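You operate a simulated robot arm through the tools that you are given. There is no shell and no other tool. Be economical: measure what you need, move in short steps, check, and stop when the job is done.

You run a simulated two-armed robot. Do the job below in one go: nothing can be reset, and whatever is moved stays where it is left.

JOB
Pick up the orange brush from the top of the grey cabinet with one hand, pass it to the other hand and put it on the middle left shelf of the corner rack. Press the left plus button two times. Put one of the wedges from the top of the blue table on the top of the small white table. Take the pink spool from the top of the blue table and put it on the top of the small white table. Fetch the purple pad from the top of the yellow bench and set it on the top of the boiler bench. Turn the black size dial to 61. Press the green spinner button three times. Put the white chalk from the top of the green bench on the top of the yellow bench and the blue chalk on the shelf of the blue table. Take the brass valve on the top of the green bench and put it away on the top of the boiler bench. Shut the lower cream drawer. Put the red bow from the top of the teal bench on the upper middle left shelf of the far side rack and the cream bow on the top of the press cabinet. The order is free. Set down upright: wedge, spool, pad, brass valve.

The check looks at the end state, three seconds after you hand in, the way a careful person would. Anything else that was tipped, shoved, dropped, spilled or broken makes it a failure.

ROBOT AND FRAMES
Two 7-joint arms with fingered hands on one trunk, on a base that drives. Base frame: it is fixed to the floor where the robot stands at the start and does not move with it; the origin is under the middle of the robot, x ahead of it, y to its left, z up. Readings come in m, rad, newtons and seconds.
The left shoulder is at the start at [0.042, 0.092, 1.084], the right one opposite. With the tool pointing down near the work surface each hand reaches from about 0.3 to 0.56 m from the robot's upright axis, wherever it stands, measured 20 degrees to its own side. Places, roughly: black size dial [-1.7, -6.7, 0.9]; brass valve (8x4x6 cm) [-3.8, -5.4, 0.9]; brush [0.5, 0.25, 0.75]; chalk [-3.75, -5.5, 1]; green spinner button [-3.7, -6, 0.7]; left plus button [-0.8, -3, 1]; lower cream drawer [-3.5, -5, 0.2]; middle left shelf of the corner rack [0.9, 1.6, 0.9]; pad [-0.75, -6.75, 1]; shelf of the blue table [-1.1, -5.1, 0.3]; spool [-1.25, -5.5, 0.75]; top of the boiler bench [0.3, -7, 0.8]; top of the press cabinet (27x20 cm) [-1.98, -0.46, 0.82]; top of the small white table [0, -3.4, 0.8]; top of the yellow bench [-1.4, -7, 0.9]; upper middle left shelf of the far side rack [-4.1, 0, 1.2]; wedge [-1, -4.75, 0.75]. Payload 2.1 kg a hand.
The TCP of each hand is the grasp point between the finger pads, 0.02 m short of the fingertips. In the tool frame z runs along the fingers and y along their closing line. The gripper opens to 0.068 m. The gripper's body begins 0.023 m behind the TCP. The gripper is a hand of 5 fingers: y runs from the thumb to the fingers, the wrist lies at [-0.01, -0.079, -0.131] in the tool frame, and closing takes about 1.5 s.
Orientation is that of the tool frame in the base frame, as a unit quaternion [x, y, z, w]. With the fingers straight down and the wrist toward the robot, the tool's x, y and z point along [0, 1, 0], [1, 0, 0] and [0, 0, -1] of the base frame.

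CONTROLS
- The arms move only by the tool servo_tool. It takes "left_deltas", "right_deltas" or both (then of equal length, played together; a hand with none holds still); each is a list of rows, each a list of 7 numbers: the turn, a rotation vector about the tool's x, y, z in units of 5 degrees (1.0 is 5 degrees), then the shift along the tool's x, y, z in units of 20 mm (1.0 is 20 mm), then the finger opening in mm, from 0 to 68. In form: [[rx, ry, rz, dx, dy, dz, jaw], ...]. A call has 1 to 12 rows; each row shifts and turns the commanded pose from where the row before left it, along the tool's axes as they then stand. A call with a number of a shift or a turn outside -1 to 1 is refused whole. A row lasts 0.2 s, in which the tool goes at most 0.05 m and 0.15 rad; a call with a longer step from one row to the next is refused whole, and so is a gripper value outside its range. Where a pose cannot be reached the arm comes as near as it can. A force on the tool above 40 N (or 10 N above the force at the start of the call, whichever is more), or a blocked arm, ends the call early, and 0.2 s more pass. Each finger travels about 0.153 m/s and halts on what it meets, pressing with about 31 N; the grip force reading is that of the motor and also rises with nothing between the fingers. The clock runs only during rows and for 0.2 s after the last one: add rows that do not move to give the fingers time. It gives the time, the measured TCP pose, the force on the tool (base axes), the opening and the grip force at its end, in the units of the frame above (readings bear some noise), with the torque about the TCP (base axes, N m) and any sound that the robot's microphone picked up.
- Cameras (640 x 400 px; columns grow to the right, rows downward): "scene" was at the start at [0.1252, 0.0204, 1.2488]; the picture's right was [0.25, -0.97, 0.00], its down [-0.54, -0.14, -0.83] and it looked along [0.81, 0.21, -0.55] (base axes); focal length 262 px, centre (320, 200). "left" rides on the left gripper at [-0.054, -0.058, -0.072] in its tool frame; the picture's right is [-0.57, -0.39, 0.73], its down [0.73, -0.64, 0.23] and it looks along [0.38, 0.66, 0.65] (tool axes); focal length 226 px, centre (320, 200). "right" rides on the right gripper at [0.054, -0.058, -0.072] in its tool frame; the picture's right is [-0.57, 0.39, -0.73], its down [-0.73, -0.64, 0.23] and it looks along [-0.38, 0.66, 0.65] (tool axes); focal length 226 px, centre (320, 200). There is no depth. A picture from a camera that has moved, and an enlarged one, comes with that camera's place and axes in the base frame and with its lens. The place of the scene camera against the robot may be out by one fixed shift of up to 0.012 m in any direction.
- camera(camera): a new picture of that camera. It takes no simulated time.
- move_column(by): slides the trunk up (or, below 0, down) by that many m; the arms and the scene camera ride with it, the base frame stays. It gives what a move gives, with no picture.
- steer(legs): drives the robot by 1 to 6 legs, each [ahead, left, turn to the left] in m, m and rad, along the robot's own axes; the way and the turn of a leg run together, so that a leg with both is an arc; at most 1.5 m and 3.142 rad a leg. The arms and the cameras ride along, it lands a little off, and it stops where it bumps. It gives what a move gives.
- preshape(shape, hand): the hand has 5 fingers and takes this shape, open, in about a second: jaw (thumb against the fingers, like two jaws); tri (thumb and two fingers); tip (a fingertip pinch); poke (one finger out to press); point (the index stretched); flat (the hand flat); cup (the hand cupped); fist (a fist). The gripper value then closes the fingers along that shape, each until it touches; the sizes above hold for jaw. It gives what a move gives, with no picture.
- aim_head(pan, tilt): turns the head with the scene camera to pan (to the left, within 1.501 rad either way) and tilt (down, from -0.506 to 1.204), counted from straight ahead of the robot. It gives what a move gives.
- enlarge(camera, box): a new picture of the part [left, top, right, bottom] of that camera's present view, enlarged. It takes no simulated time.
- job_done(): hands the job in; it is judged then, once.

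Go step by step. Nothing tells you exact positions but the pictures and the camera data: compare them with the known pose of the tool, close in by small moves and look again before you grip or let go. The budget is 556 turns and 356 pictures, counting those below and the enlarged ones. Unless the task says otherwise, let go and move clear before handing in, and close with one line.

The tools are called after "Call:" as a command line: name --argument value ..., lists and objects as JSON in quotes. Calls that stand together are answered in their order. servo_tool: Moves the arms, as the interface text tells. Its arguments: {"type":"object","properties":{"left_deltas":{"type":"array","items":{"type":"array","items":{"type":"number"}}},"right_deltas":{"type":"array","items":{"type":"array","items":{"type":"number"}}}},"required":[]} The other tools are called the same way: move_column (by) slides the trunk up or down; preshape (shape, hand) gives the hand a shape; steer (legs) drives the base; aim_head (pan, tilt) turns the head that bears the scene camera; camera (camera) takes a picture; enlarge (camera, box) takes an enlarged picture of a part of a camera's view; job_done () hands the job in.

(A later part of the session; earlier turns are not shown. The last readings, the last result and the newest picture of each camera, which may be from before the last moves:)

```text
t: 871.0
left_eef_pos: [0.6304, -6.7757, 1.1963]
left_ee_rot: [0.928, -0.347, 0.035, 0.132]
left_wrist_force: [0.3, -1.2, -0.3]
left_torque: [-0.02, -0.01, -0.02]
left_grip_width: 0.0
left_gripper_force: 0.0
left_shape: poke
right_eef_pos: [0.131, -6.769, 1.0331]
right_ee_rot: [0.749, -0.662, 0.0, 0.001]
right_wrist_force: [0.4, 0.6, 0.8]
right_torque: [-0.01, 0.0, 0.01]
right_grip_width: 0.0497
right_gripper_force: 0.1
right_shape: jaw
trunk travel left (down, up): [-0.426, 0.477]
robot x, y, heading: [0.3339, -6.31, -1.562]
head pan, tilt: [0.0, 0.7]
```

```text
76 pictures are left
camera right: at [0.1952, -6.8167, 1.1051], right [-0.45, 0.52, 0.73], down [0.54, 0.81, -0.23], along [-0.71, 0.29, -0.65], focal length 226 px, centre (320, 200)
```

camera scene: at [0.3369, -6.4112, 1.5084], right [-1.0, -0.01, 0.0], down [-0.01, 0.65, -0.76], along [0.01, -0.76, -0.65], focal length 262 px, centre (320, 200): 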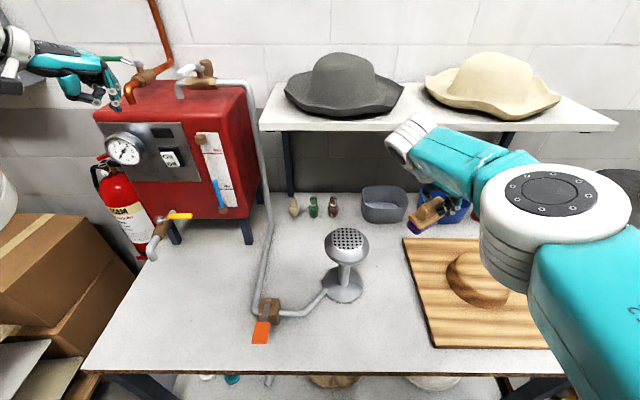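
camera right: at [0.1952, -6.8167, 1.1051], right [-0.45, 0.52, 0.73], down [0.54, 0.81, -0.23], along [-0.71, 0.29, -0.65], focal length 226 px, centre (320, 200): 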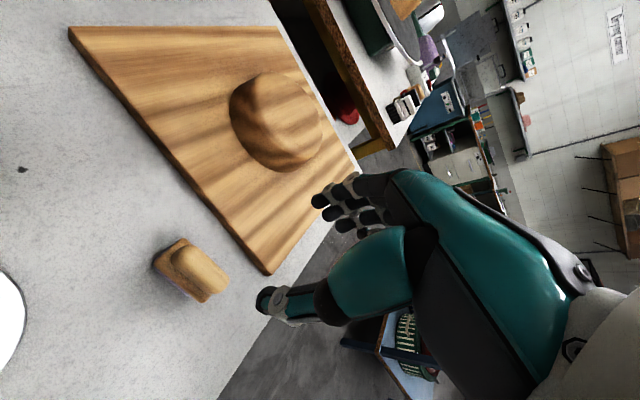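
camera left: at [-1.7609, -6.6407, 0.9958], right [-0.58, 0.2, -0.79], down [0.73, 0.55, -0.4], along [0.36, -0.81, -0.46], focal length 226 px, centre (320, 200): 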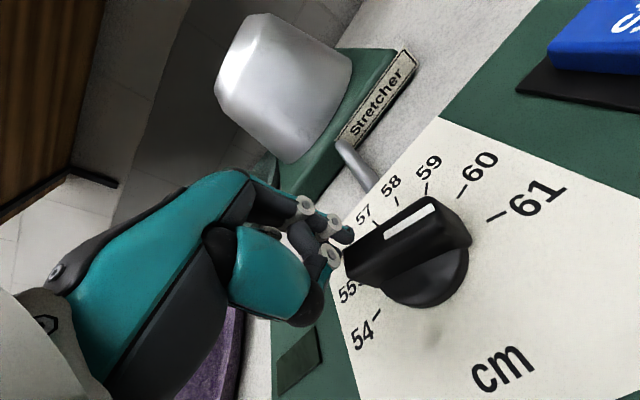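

The pad stands upright on the boiler bench. Now the pink spool: I turn around and go to the south side of the blue table.

Call:
move_column --by 0.12

Call:
steer --legs '[[-0.3, 0, 0], [0, 0, 1.57], [0, 0, 1.57], [0, 0.9, 0], [0, 0.8, 0]]'

Call:
camera --camera "scene"

Call:
camera --camera "right"

```text
t: 872.5
left_eef_pos: [0.6298, -6.7691, 1.3283]
left_ee_rot: [0.926, -0.346, 0.039, 0.143]
left_wrist_force: [-0.4, 0.7, -0.2]
left_torque: [0.0, -0.01, -0.01]
left_grip_width: 0.0
left_gripper_force: 0.1
left_shape: poke
right_eef_pos: [0.1302, -6.7694, 1.1524]
right_ee_rot: [0.751, -0.661, 0.001, 0.0]
right_wrist_force: [0.9, 0.5, 0.8]
right_torque: [0.01, -0.02, -0.04]
right_grip_width: 0.0499
right_gripper_force: 0.0
right_shape: jaw
trunk travel left (down, up): [-0.546, 0.357]
robot x, y, heading: [0.3383, -6.3099, -1.566]
head pan, tilt: [0.0, 0.7]
```

```text
t: 890.4
left_eef_pos: [-1.6436, -5.4696, 1.3271]
left_ee_rot: [0.365, 0.919, 0.143, -0.035]
left_wrist_force: [0.1, 1.0, -0.3]
left_torque: [0.01, 0.01, -0.02]
left_grip_width: 0.0001
left_gripper_force: 0.1
left_shape: poke
right_eef_pos: [-1.1453, -5.4905, 1.1518]
right_ee_rot: [0.677, 0.736, 0.001, 0.0]
right_wrist_force: [0.2, -0.3, -0.5]
right_torque: [0.01, -0.02, 0.01]
right_grip_width: 0.0494
right_gripper_force: 0.0
right_shape: jaw
trunk travel left (down, up): [-0.546, 0.357]
robot x, y, heading: [-1.3697, -5.9451, 1.538]
head pan, tilt: [0.0, 0.7]
```

```text
75 pictures are left
camera scene: at [-1.368, -5.8415, 1.4614], right [1.0, -0.03, 0.0], down [-0.02, -0.64, -0.76], along [0.03, 0.76, -0.64], focal length 262 px, centre (320, 200)
```

scene: 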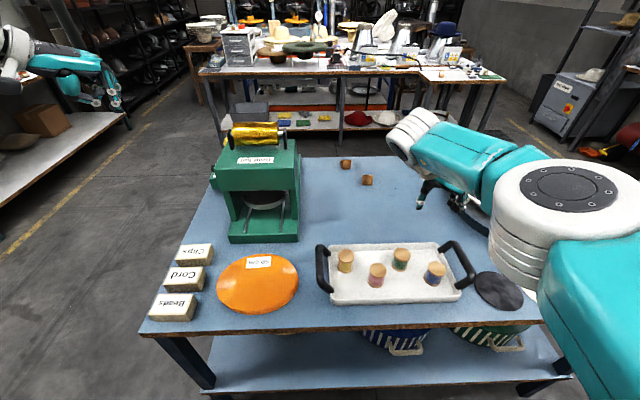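

```text
74 pictures are left
camera right: at [-1.2083, -5.4419, 1.2253], right [0.43, -0.53, 0.73], down [-0.58, -0.78, -0.23], along [0.69, -0.32, -0.65], focal length 226 px, centre (320, 200)
```

right: 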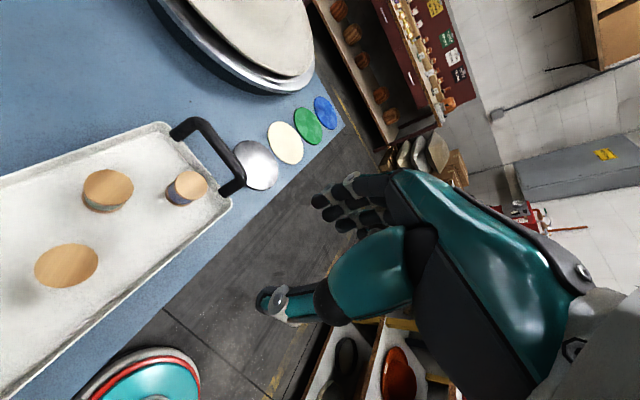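

Call:
servo_tool --right_deltas '[[0, 0, 0, 0.85, -0.6, 0, 50], [0, 0, 0, 0.85, -0.6, 0, 50], [0, 0, 0, 0.85, -0.6, 0, 50], [0, 0, 0, 0.85, -0.5, 0, 50], [0, 0, 0, 0, 0, 0, 50]]'

Call:
move_column --by -0.22

Call:
camera --camera "right"

Call:
enlarge --camera "scene" --box '[300, 170, 480, 310]'

```text
t: 891.6
left_eef_pos: [-1.6432, -5.4693, 1.3274]
left_ee_rot: [0.366, 0.919, 0.144, -0.037]
left_wrist_force: [0.3, -0.2, -0.1]
left_torque: [0.01, 0.0, -0.02]
left_grip_width: 0.0001
left_gripper_force: 0.0
left_shape: poke
right_eef_pos: [-1.1931, -5.4855, 1.1547]
right_ee_rot: [0.676, 0.737, 0.001, 0.0]
right_wrist_force: [-0.4, -0.2, 0.7]
right_torque: [-0.04, 0.01, -0.01]
right_grip_width: 0.0499
right_gripper_force: 0.0
right_shape: jaw
right hand out of reach, approached as far as the arm can: row 1, 2, 3, 4
trunk travel left (down, up): [-0.546, 0.357]
robot x, y, heading: [-1.3735, -5.9433, 1.542]
head pan, tilt: [0.0, 0.7]
```

```text
t: 893.9
left_eef_pos: [-1.6429, -5.47, 1.1081]
left_ee_rot: [0.365, 0.919, 0.144, -0.036]
left_wrist_force: [-0.3, -0.5, -0.2]
left_torque: [-0.01, -0.05, 0.0]
left_grip_width: 0.0
left_gripper_force: 0.0
left_shape: poke
right_eef_pos: [-1.1927, -5.4856, 0.935]
right_ee_rot: [0.677, 0.736, 0.001, -0.001]
right_wrist_force: [0.3, -0.3, 0.6]
right_torque: [0.02, 0.04, -0.02]
right_grip_width: 0.05
right_gripper_force: 0.0
right_shape: jaw
trunk travel left (down, up): [-0.326, 0.577]
robot x, y, heading: [-1.3709, -5.9446, 1.535]
head pan, tilt: [0.0, 0.7]
```

```text
73 pictures are left
camera right: at [-1.255, -5.4371, 1.0086], right [0.43, -0.53, 0.73], down [-0.58, -0.78, -0.23], along [0.69, -0.32, -0.65], focal length 226 px, centre (320, 200)
```

right: 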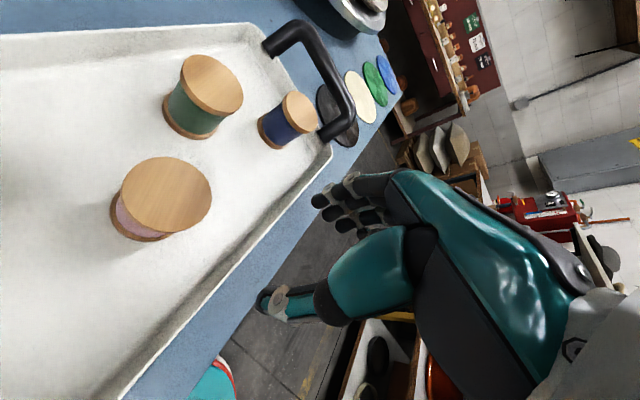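

```text
2.86 times, centred on (390, 240) of scene
camera zoom: at [-1.3669, -5.8195, 1.2403], right [1.0, -0.03, 0.0], down [-0.02, -0.64, -0.76], along [0.03, 0.76, -0.64], focal length 748 px, centre (120, 86)
```

zoom: 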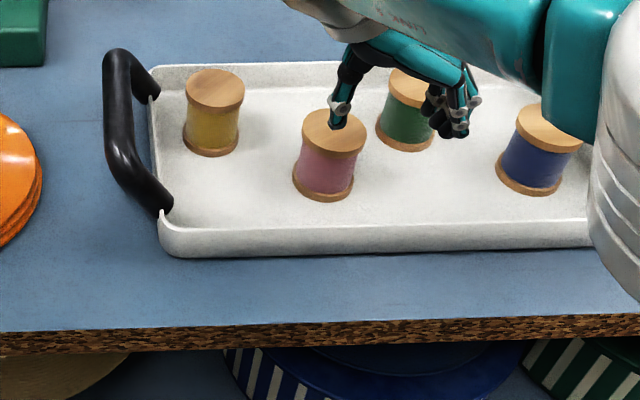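

The spool's top is at [−1.195, −5.428, 0.85], about 4.8 cm wide. I open fully, drive 5.7 cm forward and lower around it.

Call:
servo_tool --right_deltas '[[0, 0, 0, 0, 0, 0, 68], [0, 0, 0, 0, 0, 0, 68]]'

Call:
steer --legs '[[0.057, 0, 0]]'

Call:
camera --camera "right"

```text
t: 894.5
left_eef_pos: [-1.6438, -5.4693, 1.1081]
left_ee_rot: [0.365, 0.919, 0.145, -0.037]
left_wrist_force: [0.3, 0.4, 0.5]
left_torque: [-0.02, 0.0, -0.03]
left_grip_width: 0.0
left_gripper_force: 0.0
left_shape: poke
right_eef_pos: [-1.1926, -5.4853, 0.9354]
right_ee_rot: [0.677, 0.736, 0.0, 0.0]
right_wrist_force: [0.0, -0.3, -0.5]
right_torque: [0.03, 0.04, 0.0]
right_grip_width: 0.0678
right_gripper_force: 0.1
right_shape: jaw
trunk travel left (down, up): [-0.326, 0.577]
robot x, y, heading: [-1.3736, -5.9429, 1.537]
head pan, tilt: [0.0, 0.7]
```

```text
t: 895.5
left_eef_pos: [-1.6414, -5.412, 1.1076]
left_ee_rot: [0.365, 0.919, 0.144, -0.036]
left_wrist_force: [-0.2, 0.1, -0.2]
left_torque: [-0.02, 0.01, -0.01]
left_grip_width: 0.0001
left_gripper_force: 0.0
left_shape: poke
right_eef_pos: [-1.1901, -5.4279, 0.935]
right_ee_rot: [0.677, 0.736, 0.001, -0.001]
right_wrist_force: [0.1, -0.6, 0.2]
right_torque: [0.01, 0.0, -0.01]
right_grip_width: 0.0679
right_gripper_force: 0.1
right_shape: jaw
trunk travel left (down, up): [-0.326, 0.577]
robot x, y, heading: [-1.3714, -5.8821, 1.545]
head pan, tilt: [0.0, 0.7]
```

```text
71 pictures are left
camera right: at [-1.2525, -5.3799, 1.0083], right [0.43, -0.53, 0.73], down [-0.58, -0.78, -0.23], along [0.69, -0.32, -0.65], focal length 226 px, centre (320, 200)
```

right: 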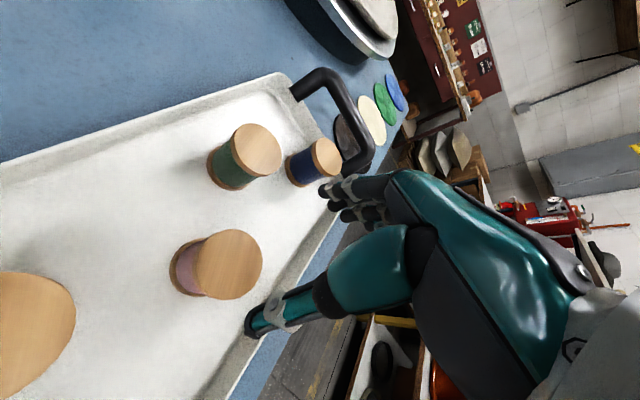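

Call:
servo_tool --right_deltas '[[0, 0, 0, 0, -0.3, 0, 68], [0, 0, 0, 0, 0, 0, 68]]'

Call:
move_column --by -0.085

Call:
servo_tool --right_deltas '[[0, 0, 0, 0, 0, 0, 55], [0, 0, 0, 0, 0, 0, 40], [0, 0, 0, 0, 0, 0, 25], [0, 0, 0, 0, 0, 0, 10], [0, 0, 0, 0, 0, 0, 0], [0, 0, 0, 0, 0, 0, 0], [0, 0, 0, 0, 0, 0, 0], [0, 0, 0, 0, 0, 0, 0]]'

Call:
camera --camera "right"

```text
t: 896.1
left_eef_pos: [-1.6414, -5.412, 1.1075]
left_ee_rot: [0.365, 0.919, 0.144, -0.036]
left_wrist_force: [0.6, 0.1, 0.1]
left_torque: [-0.02, 0.02, 0.01]
left_grip_width: 0.0
left_gripper_force: 0.2
left_shape: poke
right_eef_pos: [-1.1974, -5.4293, 0.9358]
right_ee_rot: [0.678, 0.735, 0.0, -0.001]
right_wrist_force: [-0.8, 0.1, -0.7]
right_torque: [0.02, -0.02, 0.01]
right_grip_width: 0.0676
right_gripper_force: 0.0
right_shape: jaw
trunk travel left (down, up): [-0.326, 0.577]
robot x, y, heading: [-1.3695, -5.8821, 1.538]
head pan, tilt: [0.0, 0.7]
```

```text
t: 897.3
left_eef_pos: [-1.6408, -5.4123, 1.0224]
left_ee_rot: [0.365, 0.919, 0.144, -0.036]
left_wrist_force: [-0.6, 0.1, -0.1]
left_torque: [0.02, -0.02, 0.01]
left_grip_width: 0.0003
left_gripper_force: 0.0
left_shape: poke
right_eef_pos: [-1.1946, -5.429, 0.8512]
right_ee_rot: [0.678, 0.735, 0.001, 0.0]
right_wrist_force: [-0.5, -0.1, 0.6]
right_torque: [0.01, -0.01, 0.0]
right_grip_width: 0.0679
right_gripper_force: 0.1
right_shape: jaw
trunk travel left (down, up): [-0.241, 0.662]
robot x, y, heading: [-1.3681, -5.8833, 1.533]
head pan, tilt: [0.0, 0.7]
```

```text
t: 899.1
left_eef_pos: [-1.6408, -5.4118, 1.0212]
left_ee_rot: [0.366, 0.919, 0.144, -0.037]
left_wrist_force: [-1.2, -0.5, 0.9]
left_torque: [0.0, 0.03, 0.04]
left_grip_width: 0.0
left_gripper_force: 0.0
left_shape: poke
right_eef_pos: [-1.196, -5.4295, 0.8505]
right_ee_rot: [0.678, 0.735, 0.001, -0.001]
right_wrist_force: [0.1, -0.4, -0.4]
right_torque: [-0.03, 0.0, 0.04]
right_grip_width: 0.0369
right_gripper_force: 30.6
right_shape: jaw
trunk travel left (down, up): [-0.241, 0.662]
robot x, y, heading: [-1.3681, -5.8871, 1.538]
head pan, tilt: [0.0, 0.7]
```

```text
70 pictures are left
camera right: at [-1.2584, -5.3805, 0.9233], right [0.43, -0.53, 0.73], down [-0.58, -0.78, -0.23], along [0.69, -0.32, -0.65], focal length 226 px, centre (320, 200)
```

right: 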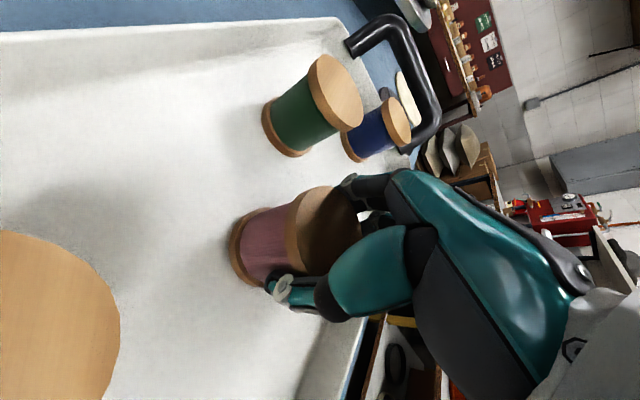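

Gripped. I lift and carry it around east and north to the white table.

Call:
move_column --by 0.36

Call:
steer --legs '[[-0.2, 0, 0.03], [0, -1.1, 0], [0, -1.05, 0], [1.1, 0, 0], [0.95, 0, 0]]'

Call:
camera --camera "scene"

```text
t: 902.6
left_eef_pos: [-1.6416, -5.4126, 1.3831]
left_ee_rot: [0.366, 0.919, 0.144, -0.035]
left_wrist_force: [-0.1, -0.7, -0.7]
left_torque: [0.0, 0.02, 0.01]
left_grip_width: 0.0
left_gripper_force: 0.1
left_shape: poke
right_eef_pos: [-1.1956, -5.4298, 1.2126]
right_ee_rot: [0.677, 0.736, 0.003, -0.002]
right_wrist_force: [-0.8, 0.1, -1.5]
right_torque: [0.0, 0.03, -0.01]
right_grip_width: 0.0368
right_gripper_force: 30.7
right_shape: jaw
trunk travel left (down, up): [-0.601, 0.302]
robot x, y, heading: [-1.3689, -5.8842, 1.532]
head pan, tilt: [0.0, 0.7]
```

```text
t: 924.3
left_eef_pos: [0.4766, -3.5586, 1.3822]
left_ee_rot: [0.347, 0.926, 0.143, -0.04]
left_wrist_force: [0.4, 0.4, -0.4]
left_torque: [0.01, -0.02, 0.01]
left_grip_width: 0.0
left_gripper_force: 0.1
left_shape: poke
right_eef_pos: [0.9225, -3.5575, 1.2125]
right_ee_rot: [0.662, 0.75, 0.002, -0.003]
right_wrist_force: [0.0, 0.5, -0.9]
right_torque: [-0.01, -0.04, 0.0]
right_grip_width: 0.0366
right_gripper_force: 30.6
right_shape: jaw
trunk travel left (down, up): [-0.601, 0.302]
robot x, y, heading: [0.767, -4.0204, 1.578]
head pan, tilt: [0.0, 0.7]
```

```text
69 pictures are left
camera scene: at [0.7674, -3.9208, 1.5165], right [1.0, 0.01, 0.0], down [0.0, -0.64, -0.76], along [0.0, 0.76, -0.64], focal length 262 px, centre (320, 200)
```

scene: 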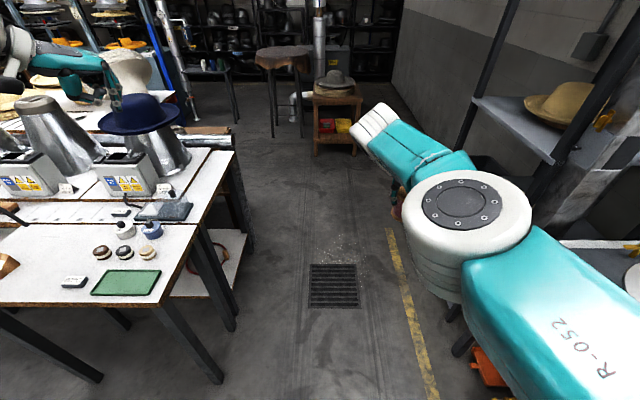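

Call:
steer --legs '[[0, 1.02, 0], [0.14, 0, 0]]'

Call:
camera --camera "scene"

Call:
camera --camera "right"

```text
t: 930.5
left_eef_pos: [-0.5335, -3.4049, 1.3828]
left_ee_rot: [0.359, 0.922, 0.143, -0.037]
left_wrist_force: [0.3, 0.2, 0.3]
left_torque: [-0.01, -0.01, 0.01]
left_grip_width: 0.0
left_gripper_force: 0.0
left_shape: poke
right_eef_pos: [-0.0882, -3.4148, 1.2131]
right_ee_rot: [0.67, 0.742, 0.003, -0.003]
right_wrist_force: [-0.1, -0.2, -0.3]
right_torque: [-0.01, 0.01, 0.01]
right_grip_width: 0.0369
right_gripper_force: 31.6
right_shape: jaw
trunk travel left (down, up): [-0.601, 0.302]
robot x, y, heading: [-0.2523, -3.8745, 1.549]
head pan, tilt: [0.0, 0.7]
```

```text
68 pictures are left
camera scene: at [-0.2517, -3.7741, 1.5164], right [1.0, -0.02, 0.0], down [-0.01, -0.65, -0.76], along [0.01, 0.76, -0.65], focal length 262 px, centre (320, 200)
```

scene: 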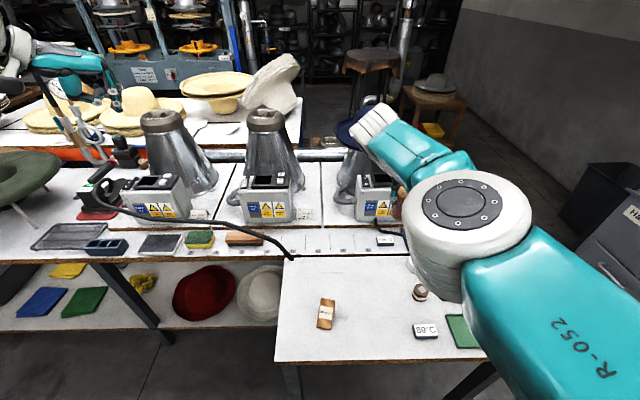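

```text
67 pictures are left
camera right: at [-0.1511, -3.3681, 1.2857], right [0.44, -0.53, 0.72], down [-0.56, -0.79, -0.24], along [0.7, -0.31, -0.65], focal length 226 px, centre (320, 200)
```

right: 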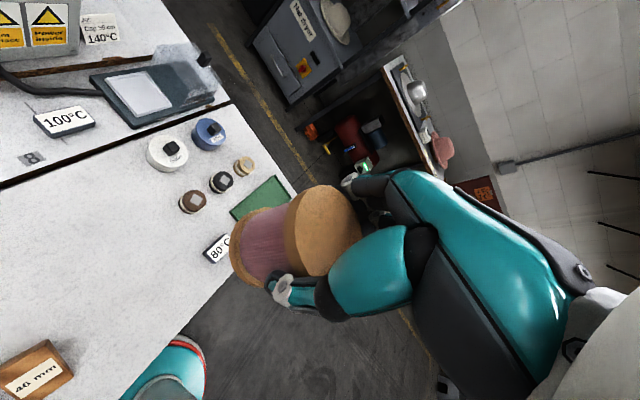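

The spool is above a free spot between wedge and label. I lower it.

Call:
move_column --by -0.33

Call:
move_column --by -0.02

Call:
camera --camera "right"

```text
t: 933.8
left_eef_pos: [-0.533, -3.4062, 1.0533]
left_ee_rot: [0.358, 0.922, 0.144, -0.038]
left_wrist_force: [-0.3, -0.1, -0.5]
left_torque: [-0.02, -0.05, 0.02]
left_grip_width: 0.0
left_gripper_force: 0.0
left_shape: poke
right_eef_pos: [-0.0873, -3.4162, 0.8826]
right_ee_rot: [0.671, 0.741, 0.003, -0.003]
right_wrist_force: [0.2, 0.1, -0.7]
right_torque: [0.0, 0.01, 0.03]
right_grip_width: 0.0367
right_gripper_force: 30.9
right_shape: jaw
trunk travel left (down, up): [-0.271, 0.632]
robot x, y, heading: [-0.2506, -3.8723, 1.545]
head pan, tilt: [0.0, 0.7]
```

```text
t: 934.5
left_eef_pos: [-0.5325, -3.4072, 1.0329]
left_ee_rot: [0.359, 0.921, 0.144, -0.037]
left_wrist_force: [0.1, -0.2, 0.4]
left_torque: [0.0, 0.0, 0.01]
left_grip_width: 0.0
left_gripper_force: 0.0
left_shape: poke
right_eef_pos: [-0.0876, -3.4165, 0.8623]
right_ee_rot: [0.671, 0.741, 0.002, -0.004]
right_wrist_force: [0.5, 0.2, -0.7]
right_torque: [-0.01, 0.01, 0.02]
right_grip_width: 0.0365
right_gripper_force: 30.5
right_shape: jaw
trunk travel left (down, up): [-0.251, 0.652]
robot x, y, heading: [-0.2502, -3.8752, 1.546]
head pan, tilt: [0.0, 0.7]
```

```text
66 pictures are left
camera right: at [-0.1511, -3.3694, 0.9361], right [0.44, -0.53, 0.72], down [-0.56, -0.79, -0.24], along [0.7, -0.3, -0.65], focal length 226 px, centre (320, 200)
```

right: 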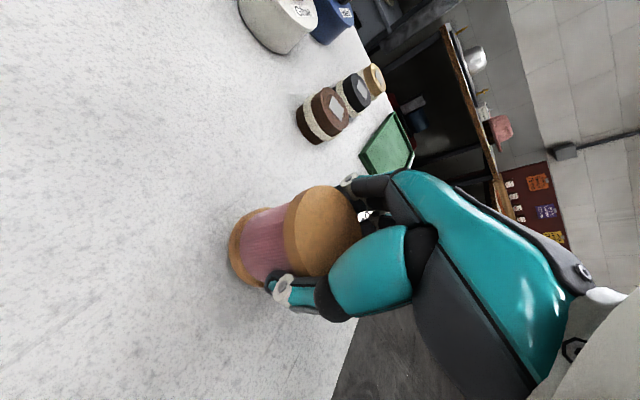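

Call:
move_column --by -0.01

Call:
move_column --by -0.007

```text
t: 935.0
left_eef_pos: [-0.5332, -3.4066, 1.0235]
left_ee_rot: [0.358, 0.922, 0.144, -0.038]
left_wrist_force: [0.4, 0.5, -0.6]
left_torque: [0.03, 0.03, 0.01]
left_grip_width: 0.0
left_gripper_force: 0.0
left_shape: poke
right_eef_pos: [-0.0869, -3.4152, 0.8535]
right_ee_rot: [0.671, 0.742, 0.003, -0.003]
right_wrist_force: [0.2, -0.1, -0.9]
right_torque: [0.02, 0.01, 0.03]
right_grip_width: 0.0366
right_gripper_force: 30.9
right_shape: jaw
trunk travel left (down, up): [-0.241, 0.662]
robot x, y, heading: [-0.2542, -3.8705, 1.552]
head pan, tilt: [0.0, 0.7]
```

```text
t: 935.6
left_eef_pos: [-0.5322, -3.4063, 1.0151]
left_ee_rot: [0.358, 0.922, 0.144, -0.037]
left_wrist_force: [0.4, 0.2, 0.5]
left_torque: [0.02, 0.01, 0.03]
left_grip_width: 0.0
left_gripper_force: 0.0
left_shape: poke
right_eef_pos: [-0.0875, -3.4159, 0.8459]
right_ee_rot: [0.67, 0.742, 0.003, -0.004]
right_wrist_force: [0.1, 0.9, 1.5]
right_torque: [0.02, -0.04, -0.04]
right_grip_width: 0.037
right_gripper_force: 31.2
right_shape: jaw
trunk travel left (down, up): [-0.234, 0.669]
robot x, y, heading: [-0.2534, -3.8718, 1.552]
head pan, tilt: [0.0, 0.7]
```

Call:
move_column --by -0.002

Call:
servo_tool --right_deltas '[[0, 0, 0, 0, 0, 0, 42], [0, 0, 0, 0, 0, 0, 50], [0, 0, 0, 0, 0, 0, 60], [0, 0, 0, 0, 0, 0, 68], [0, 0, 0, 0, 0, 0, 68], [0, 0, 0, 0, 0, 0, 68]]'

Call:
move_column --by 0.3

Call:
camera --camera "right"

```text
t: 936.1
left_eef_pos: [-0.5341, -3.4081, 1.0134]
left_ee_rot: [0.357, 0.922, 0.144, -0.037]
left_wrist_force: [-0.1, 1.3, 0.1]
left_torque: [0.01, -0.02, 0.0]
left_grip_width: 0.0004
left_gripper_force: 0.0
left_shape: poke
right_eef_pos: [-0.0876, -3.4158, 0.8457]
right_ee_rot: [0.671, 0.741, 0.004, -0.004]
right_wrist_force: [0.1, 1.9, 12.2]
right_torque: [-0.01, -0.08, 0.04]
right_grip_width: 0.0373
right_gripper_force: 31.2
right_shape: jaw
trunk travel left (down, up): [-0.232, 0.671]
robot x, y, heading: [-0.2499, -3.8715, 1.554]
head pan, tilt: [0.0, 0.7]
```

```text
t: 937.5
left_eef_pos: [-0.5323, -3.4075, 1.0147]
left_ee_rot: [0.358, 0.922, 0.144, -0.037]
left_wrist_force: [-0.6, 0.0, 0.3]
left_torque: [-0.02, 0.0, 0.0]
left_grip_width: 0.0
left_gripper_force: 0.1
left_shape: poke
right_eef_pos: [-0.0875, -3.4163, 0.844]
right_ee_rot: [0.672, 0.741, 0.002, -0.003]
right_wrist_force: [0.7, -0.5, -0.1]
right_torque: [0.04, -0.02, 0.02]
right_grip_width: 0.0678
right_gripper_force: 0.0
right_shape: jaw
trunk travel left (down, up): [-0.232, 0.671]
robot x, y, heading: [-0.2513, -3.8747, 1.551]
head pan, tilt: [0.0, 0.7]
```

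```text
t: 940.5
left_eef_pos: [-0.5317, -3.4066, 1.3138]
left_ee_rot: [0.359, 0.921, 0.145, -0.038]
left_wrist_force: [-0.1, 0.0, 0.6]
left_torque: [0.02, -0.01, -0.02]
left_grip_width: 0.0001
left_gripper_force: 0.0
left_shape: poke
right_eef_pos: [-0.0872, -3.4163, 1.1442]
right_ee_rot: [0.671, 0.742, 0.002, -0.003]
right_wrist_force: [-1.3, -0.4, -0.1]
right_torque: [0.0, 0.0, 0.01]
right_grip_width: 0.0681
right_gripper_force: 0.1
right_shape: jaw
trunk travel left (down, up): [-0.532, 0.371]
robot x, y, heading: [-0.2538, -3.874, 1.551]
head pan, tilt: [0.0, 0.7]
```

```text
65 pictures are left
camera right: at [-0.1512, -3.3692, 1.2169], right [0.44, -0.53, 0.72], down [-0.56, -0.79, -0.24], along [0.7, -0.3, -0.65], focal length 226 px, centre (320, 200)
```

right: 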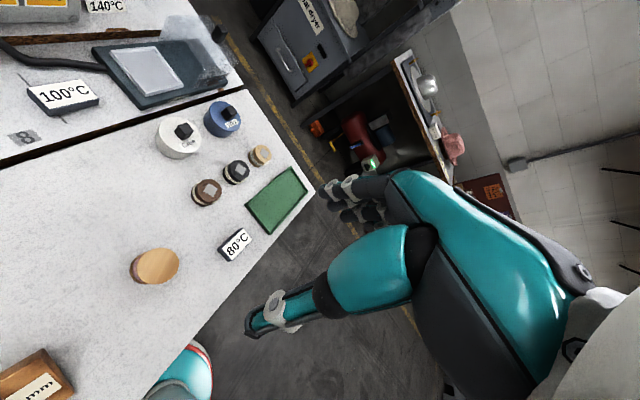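

Spool and wedge stand on the white table. Next, the blue chalk: I drive west to the green bench.

Call:
steer --legs '[[-0.25, 0, 0], [0, 0, 1.585], [1.3, 0, 0], [1.0, 0, 0], [0, 1.4, 0], [0.5, 0, 0]]'

Call:
camera --camera "right"

Call:
camera --camera "scene"

```text
t: 966.3
left_eef_pos: [-3.5172, -5.8394, 1.3134]
left_ee_rot: [-0.413, 0.899, 0.073, -0.13]
left_wrist_force: [1.2, 0.7, -1.1]
left_torque: [0.01, 0.0, 0.0]
left_grip_width: 0.0
left_gripper_force: 0.1
left_shape: poke
right_eef_pos: [-3.5208, -5.3949, 1.1431]
right_ee_rot: [-0.066, 0.998, -0.001, -0.004]
right_wrist_force: [0.5, 0.5, 0.0]
right_torque: [0.0, -0.01, 0.01]
right_grip_width: 0.0678
right_gripper_force: 0.0
right_shape: jaw
trunk travel left (down, up): [-0.532, 0.371]
robot x, y, heading: [-3.0567, -5.5472, -3.126]
head pan, tilt: [0.0, 0.7]
```

```text
64 pictures are left
camera right: at [-3.5675, -5.4609, 1.217], right [0.52, 0.46, 0.72], down [0.81, -0.54, -0.24], along [0.28, 0.71, -0.65], focal length 226 px, centre (320, 200)
```

right: 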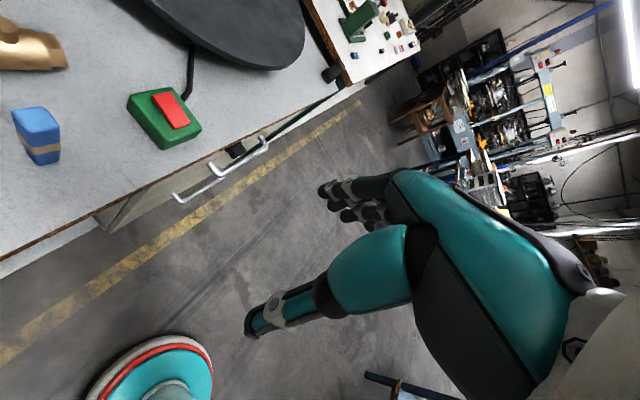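

```text
63 pictures are left
camera scene: at [-3.1633, -5.5486, 1.4474], right [-0.01, 1.0, 0.0], down [0.64, 0.01, -0.76], along [-0.76, -0.01, -0.64], focal length 262 px, centre (320, 200)
```

scene: 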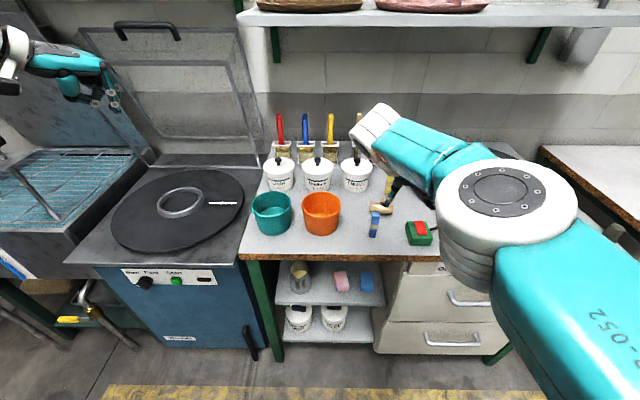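

Call:
enlarge --camera "right" --box '[0, 90, 100, 180]'

```text
4.44 times, centred on (50, 135) of right
camera zoom: at [-3.5675, -5.4609, 1.217], right [0.52, 0.46, 0.72], down [0.81, -0.54, -0.24], along [0.28, 0.71, -0.65], focal length 1005 px, centre (1520, 489)
```

zoom: 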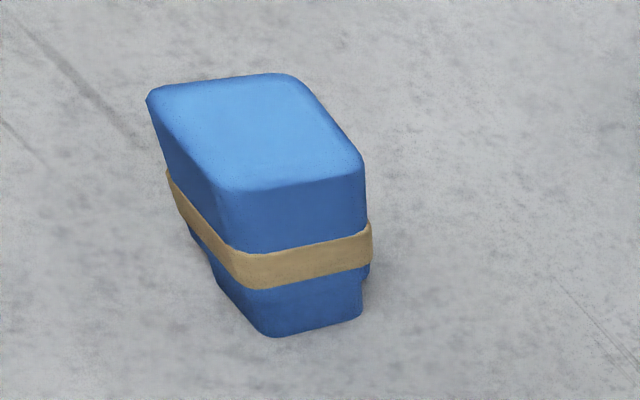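

The blue chalk is square to my axes at [−3.679, −5.406]. I drive in, lower and grip.

Call:
steer --legs '[[0.158, 0.011, 0]]'

Call:
servo_tool --right_deltas '[[0, 0, 0, 0, 0, 0, 50], [0, 0, 0, 0, 0, 0, 50]]'

Call:
move_column --by -0.12

Call:
camera --camera "right"

```text
t: 967.7
left_eef_pos: [-3.6765, -5.8533, 1.3131]
left_ee_rot: [-0.412, 0.899, 0.073, -0.129]
left_wrist_force: [-0.1, 1.2, -0.5]
left_torque: [0.0, -0.02, 0.04]
left_grip_width: 0.0001
left_gripper_force: 0.2
left_shape: poke
right_eef_pos: [-3.6806, -5.4066, 1.1442]
right_ee_rot: [-0.064, 0.998, 0.0, -0.003]
right_wrist_force: [-0.1, 0.3, -0.4]
right_torque: [0.01, 0.01, 0.0]
right_grip_width: 0.068
right_gripper_force: 0.1
right_shape: jaw
trunk travel left (down, up): [-0.532, 0.371]
robot x, y, heading: [-3.2177, -5.5569, -3.13]
head pan, tilt: [0.0, 0.7]
```

```text
t: 968.3
left_eef_pos: [-3.6758, -5.8514, 1.3136]
left_ee_rot: [-0.412, 0.899, 0.073, -0.129]
left_wrist_force: [-0.5, 0.1, -0.1]
left_torque: [0.02, 0.04, -0.01]
left_grip_width: 0.0
left_gripper_force: 0.1
left_shape: poke
right_eef_pos: [-3.6801, -5.4074, 1.1441]
right_ee_rot: [-0.065, 0.998, 0.0, -0.004]
right_wrist_force: [0.5, -0.1, 0.3]
right_torque: [0.01, -0.01, 0.02]
right_grip_width: 0.0499
right_gripper_force: 0.1
right_shape: jaw
trunk travel left (down, up): [-0.532, 0.371]
robot x, y, heading: [-3.2193, -5.5576, -3.128]
head pan, tilt: [0.0, 0.7]
```

```text
t: 969.8
left_eef_pos: [-3.6756, -5.8519, 1.1937]
left_ee_rot: [-0.411, 0.9, 0.074, -0.128]
left_wrist_force: [1.1, -0.2, -0.5]
left_torque: [0.01, 0.01, -0.02]
left_grip_width: 0.0001
left_gripper_force: 0.0
left_shape: poke
right_eef_pos: [-3.6801, -5.4067, 1.0235]
right_ee_rot: [-0.064, 0.998, 0.0, -0.004]
right_wrist_force: [-0.5, -0.8, -0.4]
right_torque: [-0.02, -0.03, 0.02]
right_grip_width: 0.0502
right_gripper_force: 0.1
right_shape: jaw
trunk travel left (down, up): [-0.412, 0.491]
robot x, y, heading: [-3.2166, -5.5611, -3.131]
head pan, tilt: [0.0, 0.7]
```

```text
61 pictures are left
camera right: at [-3.7257, -5.473, 1.0975], right [0.52, 0.46, 0.72], down [0.81, -0.54, -0.24], along [0.28, 0.71, -0.65], focal length 226 px, centre (320, 200)
```

right: 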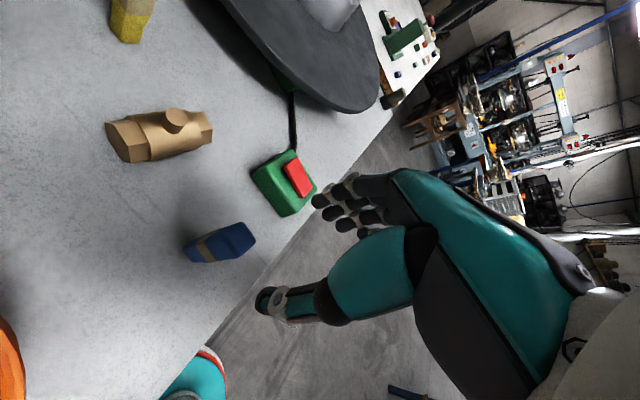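

Call:
servo_tool --right_deltas '[[0, 0, 0, 0.55, -0.05, 0, 50], [0, 0, 0, 0, 0, 0, 50]]'

Call:
move_column --by -0.072

Call:
servo_tool --right_deltas '[[0, 0, 0, 0, 0, 0, 35], [0, 0, 0, 0, 0, 0, 20], [0, 0, 0, 0, 0, 0, 5], [0, 0, 0, 0, 0, 0, 0], [0, 0, 0, 0, 0, 0, 0], [0, 0, 0, 0, 0, 0, 0], [0, 0, 0, 0, 0, 0, 0]]'

Call:
camera --camera "right"

```text
t: 970.4
left_eef_pos: [-3.6759, -5.8524, 1.1935]
left_ee_rot: [-0.411, 0.899, 0.073, -0.129]
left_wrist_force: [-0.1, -0.2, 0.2]
left_torque: [0.02, 0.01, 0.0]
left_grip_width: 0.0
left_gripper_force: 0.0
left_shape: poke
right_eef_pos: [-3.6876, -5.4085, 1.0251]
right_ee_rot: [-0.065, 0.998, 0.0, -0.004]
right_wrist_force: [0.7, -0.9, 0.2]
right_torque: [0.0, -0.01, -0.04]
right_grip_width: 0.0504
right_gripper_force: 0.0
right_shape: jaw
right hand out of reach, approached as far as the arm can: row 1
trunk travel left (down, up): [-0.412, 0.491]
robot x, y, heading: [-3.219, -5.5555, -3.13]
head pan, tilt: [0.0, 0.7]
```

```text
t: 971.5
left_eef_pos: [-3.6757, -5.8506, 1.1226]
left_ee_rot: [-0.412, 0.899, 0.074, -0.129]
left_wrist_force: [-0.6, -0.3, 0.5]
left_torque: [0.02, -0.04, -0.01]
left_grip_width: 0.0
left_gripper_force: 0.1
left_shape: poke
right_eef_pos: [-3.6878, -5.4093, 0.9512]
right_ee_rot: [-0.064, 0.998, 0.0, -0.003]
right_wrist_force: [0.1, -1.1, 0.6]
right_torque: [-0.01, 0.01, -0.01]
right_grip_width: 0.0504
right_gripper_force: 0.0
right_shape: jaw
trunk travel left (down, up): [-0.34, 0.563]
robot x, y, heading: [-3.2144, -5.5565, -3.131]
head pan, tilt: [0.0, 0.7]
```

```text
t: 973.1
left_eef_pos: [-3.6757, -5.8513, 1.1209]
left_ee_rot: [-0.412, 0.899, 0.074, -0.129]
left_wrist_force: [0.2, -0.2, 0.4]
left_torque: [-0.03, -0.01, 0.03]
left_grip_width: 0.0002
left_gripper_force: 0.0
left_shape: poke
right_eef_pos: [-3.687, -5.4094, 0.9531]
right_ee_rot: [-0.065, 0.998, 0.0, -0.004]
right_wrist_force: [1.0, 0.2, 0.5]
right_torque: [0.01, 0.01, -0.04]
right_grip_width: 0.0156
right_gripper_force: 31.4
right_shape: jaw
trunk travel left (down, up): [-0.34, 0.563]
robot x, y, heading: [-3.2176, -5.5548, -3.131]
head pan, tilt: [0.0, 0.7]
```

```text
60 pictures are left
camera right: at [-3.7332, -5.4746, 1.0252], right [0.52, 0.46, 0.72], down [0.81, -0.54, -0.24], along [0.28, 0.71, -0.65], focal length 226 px, centre (320, 200)
```

right: 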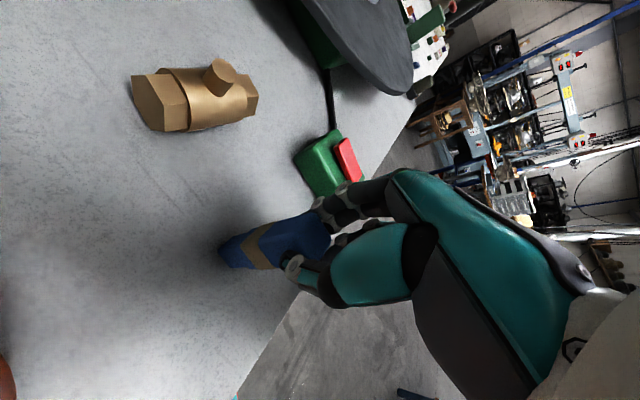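

The blue chalk is firmly held upright. I lift, tuck the left arm back and up, and go to the north side of the blue table for its shelf.

Call:
move_column --by 0.2

Call:
servo_tool --left_deltas '[[0, 0, 0, -0.59, -0.63, -0.8, 0], [0, 0, 0, -0.59, -0.63, -0.8, 0], [0, 0, 0, -0.59, -0.63, -0.8, 0], [0, 0, 0, -0.59, -0.63, -0.8, 0], [0, 0, 0, -0.59, -0.63, -0.8, 0], [0, 0, 0, -0.59, -0.63, -0.8, 0], [0, 0, 0, -0.59, -0.63, -0.8, 0], [0, 0, 0, -0.59, -0.63, -0.8, 0], [0, 0, 0, 0, 0, 0, 0]]'

Call:
steer --legs '[[-0.65, 0, 0], [0, -1.35, 0], [-1.2, 0, 0]]'

Call:
steer --legs '[[-0.35, 0, 0], [0, 0, 1.57]]'

Call:
aim_head --pan -0.2 --tilt 0.7

Call:
camera --camera "scene"

```text
t: 975.3
left_eef_pos: [-3.6755, -5.8526, 1.3219]
left_ee_rot: [-0.412, 0.899, 0.073, -0.129]
left_wrist_force: [0.1, 0.1, 0.5]
left_torque: [-0.01, 0.01, 0.0]
left_grip_width: 0.0
left_gripper_force: 0.1
left_shape: poke
right_eef_pos: [-3.6856, -5.4089, 1.161]
right_ee_rot: [-0.065, 0.998, 0.001, -0.014]
right_wrist_force: [0.5, 0.6, 0.3]
right_torque: [0.01, 0.0, 0.0]
right_grip_width: 0.0159
right_gripper_force: 31.2
right_shape: jaw
trunk travel left (down, up): [-0.54, 0.363]
robot x, y, heading: [-3.2178, -5.5592, -3.128]
head pan, tilt: [0.0, 0.7]
```

```text
t: 977.3
left_eef_pos: [-3.507, -5.8502, 1.4055]
left_ee_rot: [-0.412, 0.899, 0.073, -0.129]
left_wrist_force: [0.6, -1.3, -0.1]
left_torque: [-0.02, -0.02, -0.01]
left_grip_width: 0.0
left_gripper_force: 0.0
left_shape: poke
right_eef_pos: [-3.6849, -5.4087, 1.1613]
right_ee_rot: [-0.065, 0.998, 0.001, -0.015]
right_wrist_force: [0.0, -1.1, -1.1]
right_torque: [-0.03, -0.01, -0.03]
right_grip_width: 0.016
right_gripper_force: 30.2
right_shape: jaw
trunk travel left (down, up): [-0.54, 0.363]
robot x, y, heading: [-3.2155, -5.5573, -3.127]
head pan, tilt: [0.0, 0.7]
```

```text
t: 993.0
left_eef_pos: [-1.6839, -4.4417, 1.4041]
left_ee_rot: [-0.421, 0.895, 0.072, -0.131]
left_wrist_force: [0.2, 0.5, 0.4]
left_torque: [-0.01, -0.02, 0.01]
left_grip_width: 0.0
left_gripper_force: 0.0
left_shape: poke
right_eef_pos: [-1.8687, -4.0036, 1.1608]
right_ee_rot: [-0.074, 0.997, 0.001, -0.015]
right_wrist_force: [-0.4, 0.5, -0.1]
right_torque: [0.0, 0.01, -0.03]
right_grip_width: 0.0158
right_gripper_force: 31.1
right_shape: jaw
trunk travel left (down, up): [-0.54, 0.363]
robot x, y, heading: [-1.3982, -4.1426, -3.114]
head pan, tilt: [0.0, 0.7]
```

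```text
t: 999.2
left_eef_pos: [-0.7464, -4.4136, 1.4062]
left_ee_rot: [0.933, -0.329, 0.042, 0.143]
left_wrist_force: [0.4, 0.2, -0.2]
left_torque: [-0.02, 0.04, -0.03]
left_grip_width: 0.0003
left_gripper_force: 0.1
left_shape: poke
right_eef_pos: [-1.1827, -4.605, 1.1611]
right_ee_rot: [0.762, -0.647, 0.01, 0.011]
right_wrist_force: [0.5, -0.8, -0.6]
right_torque: [-0.01, 0.04, -0.03]
right_grip_width: 0.0158
right_gripper_force: 31.3
right_shape: jaw
trunk travel left (down, up): [-0.54, 0.363]
robot x, y, heading: [-1.0481, -4.1328, -1.528]
head pan, tilt: [0.0, 0.7]
```

```text
t: 999.9
left_eef_pos: [-0.7473, -4.4138, 1.4056]
left_ee_rot: [0.933, -0.328, 0.041, 0.143]
left_wrist_force: [0.4, -0.1, 0.1]
left_torque: [-0.01, 0.01, 0.0]
left_grip_width: 0.0
left_gripper_force: 0.0
left_shape: poke
right_eef_pos: [-1.1836, -4.6055, 1.1622]
right_ee_rot: [0.762, -0.647, 0.01, 0.011]
right_wrist_force: [-0.2, 0.3, -0.6]
right_torque: [-0.02, 0.01, 0.0]
right_grip_width: 0.0159
right_gripper_force: 30.8
right_shape: jaw
trunk travel left (down, up): [-0.54, 0.363]
robot x, y, heading: [-1.0495, -4.1323, -1.522]
head pan, tilt: [-0.201, 0.7]
```

```text
59 pictures are left
camera scene: at [-1.061, -4.2374, 1.4554], right [-0.99, 0.15, 0.0], down [0.1, 0.64, -0.76], along [-0.12, -0.76, -0.64], focal length 262 px, centre (320, 200)
```

scene: 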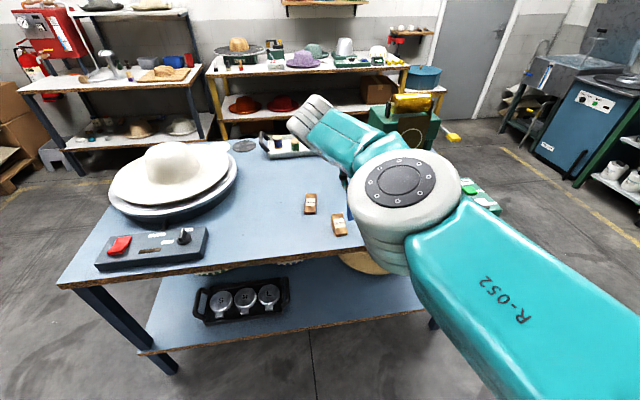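

Shelf front is at y≈−4.76, z≈0.31. I lower the trunk to the bottom and reach down out to the right.

Call:
steer --legs '[[0, 0.1, -0.045]]'

Call:
move_column --by -0.4

Call:
move_column --by -0.13

Call:
servo_tool --right_deltas '[[0, 0, 0, 0, 0.9, 0.5, 0], [0, 0, 0, 0, 0.9, 0.9, 0], [0, 0, 0, 0, 0.9, 0.9, 0], [0, 0, 0, 0, 0.9, 0.9, 0], [0, 0, 0, 0, 0.9, 0.9, 0], [0, 0, 0, 0, 0, 0.9, 0], [0, 0, 0, 0, 0, 0.9, 0], [0, 0, 0, 0, 0, 0.9, 0], [0, 0, 0, 0, 0, 0.9, 0], [0, 0, 0, 0, 0, 0.9, 0], [0, 0, 0, 0, 0, 0.9, 0], [0, 0, 0, 0, 0, 0, 0]]'

Call:
camera --camera "right"

Call:
camera --camera "scene"

```text
t: 1001.0
left_eef_pos: [-0.66, -4.4251, 1.405]
left_ee_rot: [0.925, -0.351, 0.038, 0.144]
left_wrist_force: [0.7, 0.1, 0.0]
left_torque: [0.02, 0.01, 0.01]
left_grip_width: 0.0
left_gripper_force: 0.0
left_shape: poke
right_eef_pos: [-1.1038, -4.5965, 1.1607]
right_ee_rot: [0.747, -0.664, 0.008, 0.011]
right_wrist_force: [0.0, 0.3, -1.1]
right_torque: [0.02, 0.01, 0.0]
right_grip_width: 0.0162
right_gripper_force: 31.1
right_shape: jaw
trunk travel left (down, up): [-0.54, 0.363]
robot x, y, heading: [-0.9476, -4.1328, -1.572]
head pan, tilt: [-0.201, 0.7]
```

```text
t: 1004.9
left_eef_pos: [-0.662, -4.4243, 1.0062]
left_ee_rot: [0.925, -0.35, 0.039, 0.143]
left_wrist_force: [-0.6, 0.2, -0.3]
left_torque: [0.0, -0.01, -0.01]
left_grip_width: 0.0
left_gripper_force: 0.1
left_shape: poke
right_eef_pos: [-1.1048, -4.5969, 0.7623]
right_ee_rot: [0.748, -0.664, 0.011, 0.011]
right_wrist_force: [1.0, 0.1, -0.3]
right_torque: [0.02, 0.02, -0.03]
right_grip_width: 0.0159
right_gripper_force: 30.8
right_shape: jaw
trunk travel left (down, up): [-0.14, 0.763]
robot x, y, heading: [-0.9473, -4.1304, -1.571]
head pan, tilt: [-0.201, 0.7]
```

```text
t: 1006.5
left_eef_pos: [-0.6617, -4.4257, 0.875]
left_ee_rot: [0.925, -0.35, 0.039, 0.144]
left_wrist_force: [0.7, 0.3, 0.7]
left_torque: [-0.04, -0.04, 0.01]
left_grip_width: 0.0002
left_gripper_force: 0.1
left_shape: poke
right_eef_pos: [-1.1053, -4.5977, 0.6332]
right_ee_rot: [0.747, -0.665, 0.01, 0.011]
right_wrist_force: [0.1, -0.2, -0.4]
right_torque: [-0.01, -0.01, 0.0]
right_grip_width: 0.0161
right_gripper_force: 30.8
right_shape: jaw
trunk travel left (down, up): [-0.01, 0.893]
robot x, y, heading: [-0.9498, -4.1321, -1.573]
head pan, tilt: [-0.201, 0.7]
```

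```text
t: 1009.0
left_eef_pos: [-0.6617, -4.4247, 0.8752]
left_ee_rot: [0.925, -0.35, 0.039, 0.143]
left_wrist_force: [0.5, -0.3, -0.2]
left_torque: [0.01, -0.01, 0.0]
left_grip_width: 0.0001
left_gripper_force: 0.0
left_shape: poke
right_eef_pos: [-1.1947, -4.6135, 0.4418]
right_ee_rot: [0.748, -0.664, 0.009, 0.01]
right_wrist_force: [0.0, -0.3, -0.6]
right_torque: [-0.02, -0.02, -0.03]
right_grip_width: 0.0156
right_gripper_force: 31.1
right_shape: jaw
trunk travel left (down, up): [-0.01, 0.893]
robot x, y, heading: [-0.9511, -4.1323, -1.571]
head pan, tilt: [-0.201, 0.7]
```

```text
58 pictures are left
camera right: at [-1.1301, -4.6598, 0.5157], right [-0.45, 0.54, 0.71], down [0.55, 0.8, -0.25], along [-0.7, 0.28, -0.66], focal length 226 px, centre (320, 200)
```

right: 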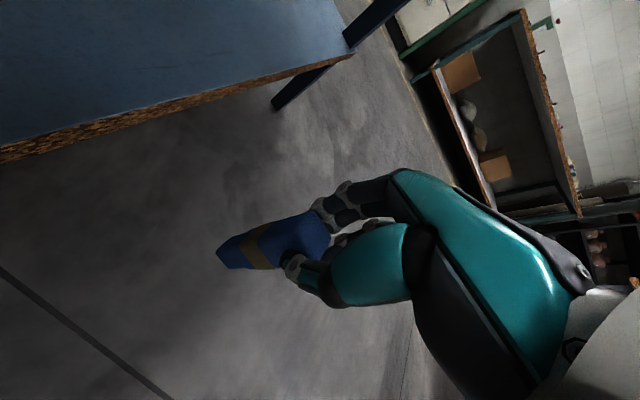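

```text
57 pictures are left
camera scene: at [-0.9669, -4.3279, 0.9176], right [-0.98, 0.2, 0.0], down [0.13, 0.63, -0.76], along [-0.15, -0.75, -0.64], focal length 262 px, centre (320, 200)
```

scene: 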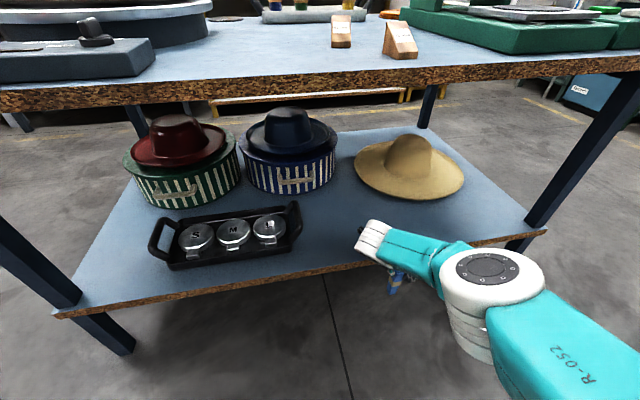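

The hand is low enough and the shelf's front strip is free. I drive 20 cm forward so the chalk is over the shelf.

Call:
steer --legs '[[0.205, 0, 0]]'

Call:
camera --camera "right"

Call:
camera --camera "scene"

```text
t: 1010.6
left_eef_pos: [-0.6623, -4.6265, 0.876]
left_ee_rot: [0.924, -0.352, 0.038, 0.143]
left_wrist_force: [0.5, 0.8, -1.0]
left_torque: [0.0, -0.02, 0.0]
left_grip_width: 0.0
left_gripper_force: 0.1
left_shape: poke
right_eef_pos: [-1.1965, -4.8141, 0.4421]
right_ee_rot: [0.746, -0.666, 0.009, 0.011]
right_wrist_force: [0.0, 0.7, -0.3]
right_torque: [-0.01, -0.04, 0.01]
right_grip_width: 0.0159
right_gripper_force: 31.2
right_shape: jaw
trunk travel left (down, up): [-0.01, 0.893]
robot x, y, heading: [-0.9536, -4.3317, -1.573]
head pan, tilt: [-0.201, 0.7]
```

```text
56 pictures are left
camera right: at [-1.1324, -4.8597, 0.516], right [-0.45, 0.54, 0.71], down [0.55, 0.79, -0.25], along [-0.7, 0.28, -0.66], focal length 226 px, centre (320, 200)
```

right: 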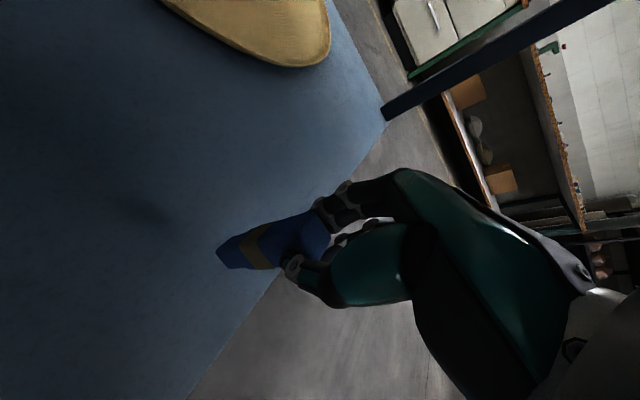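

```text
55 pictures are left
camera scene: at [-0.968, -4.5283, 0.9177], right [-0.98, 0.2, 0.0], down [0.13, 0.63, -0.76], along [-0.16, -0.75, -0.64], focal length 262 px, centre (320, 200)
```

scene: 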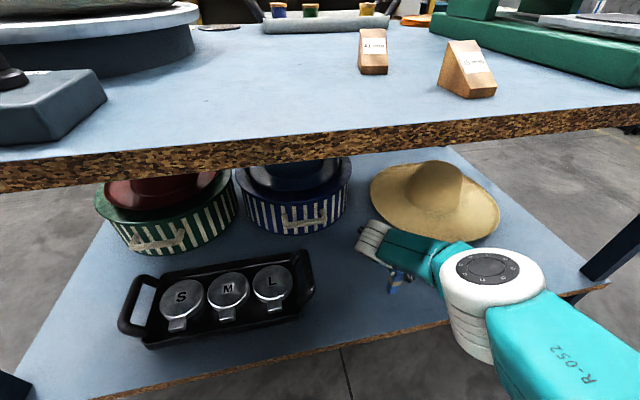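

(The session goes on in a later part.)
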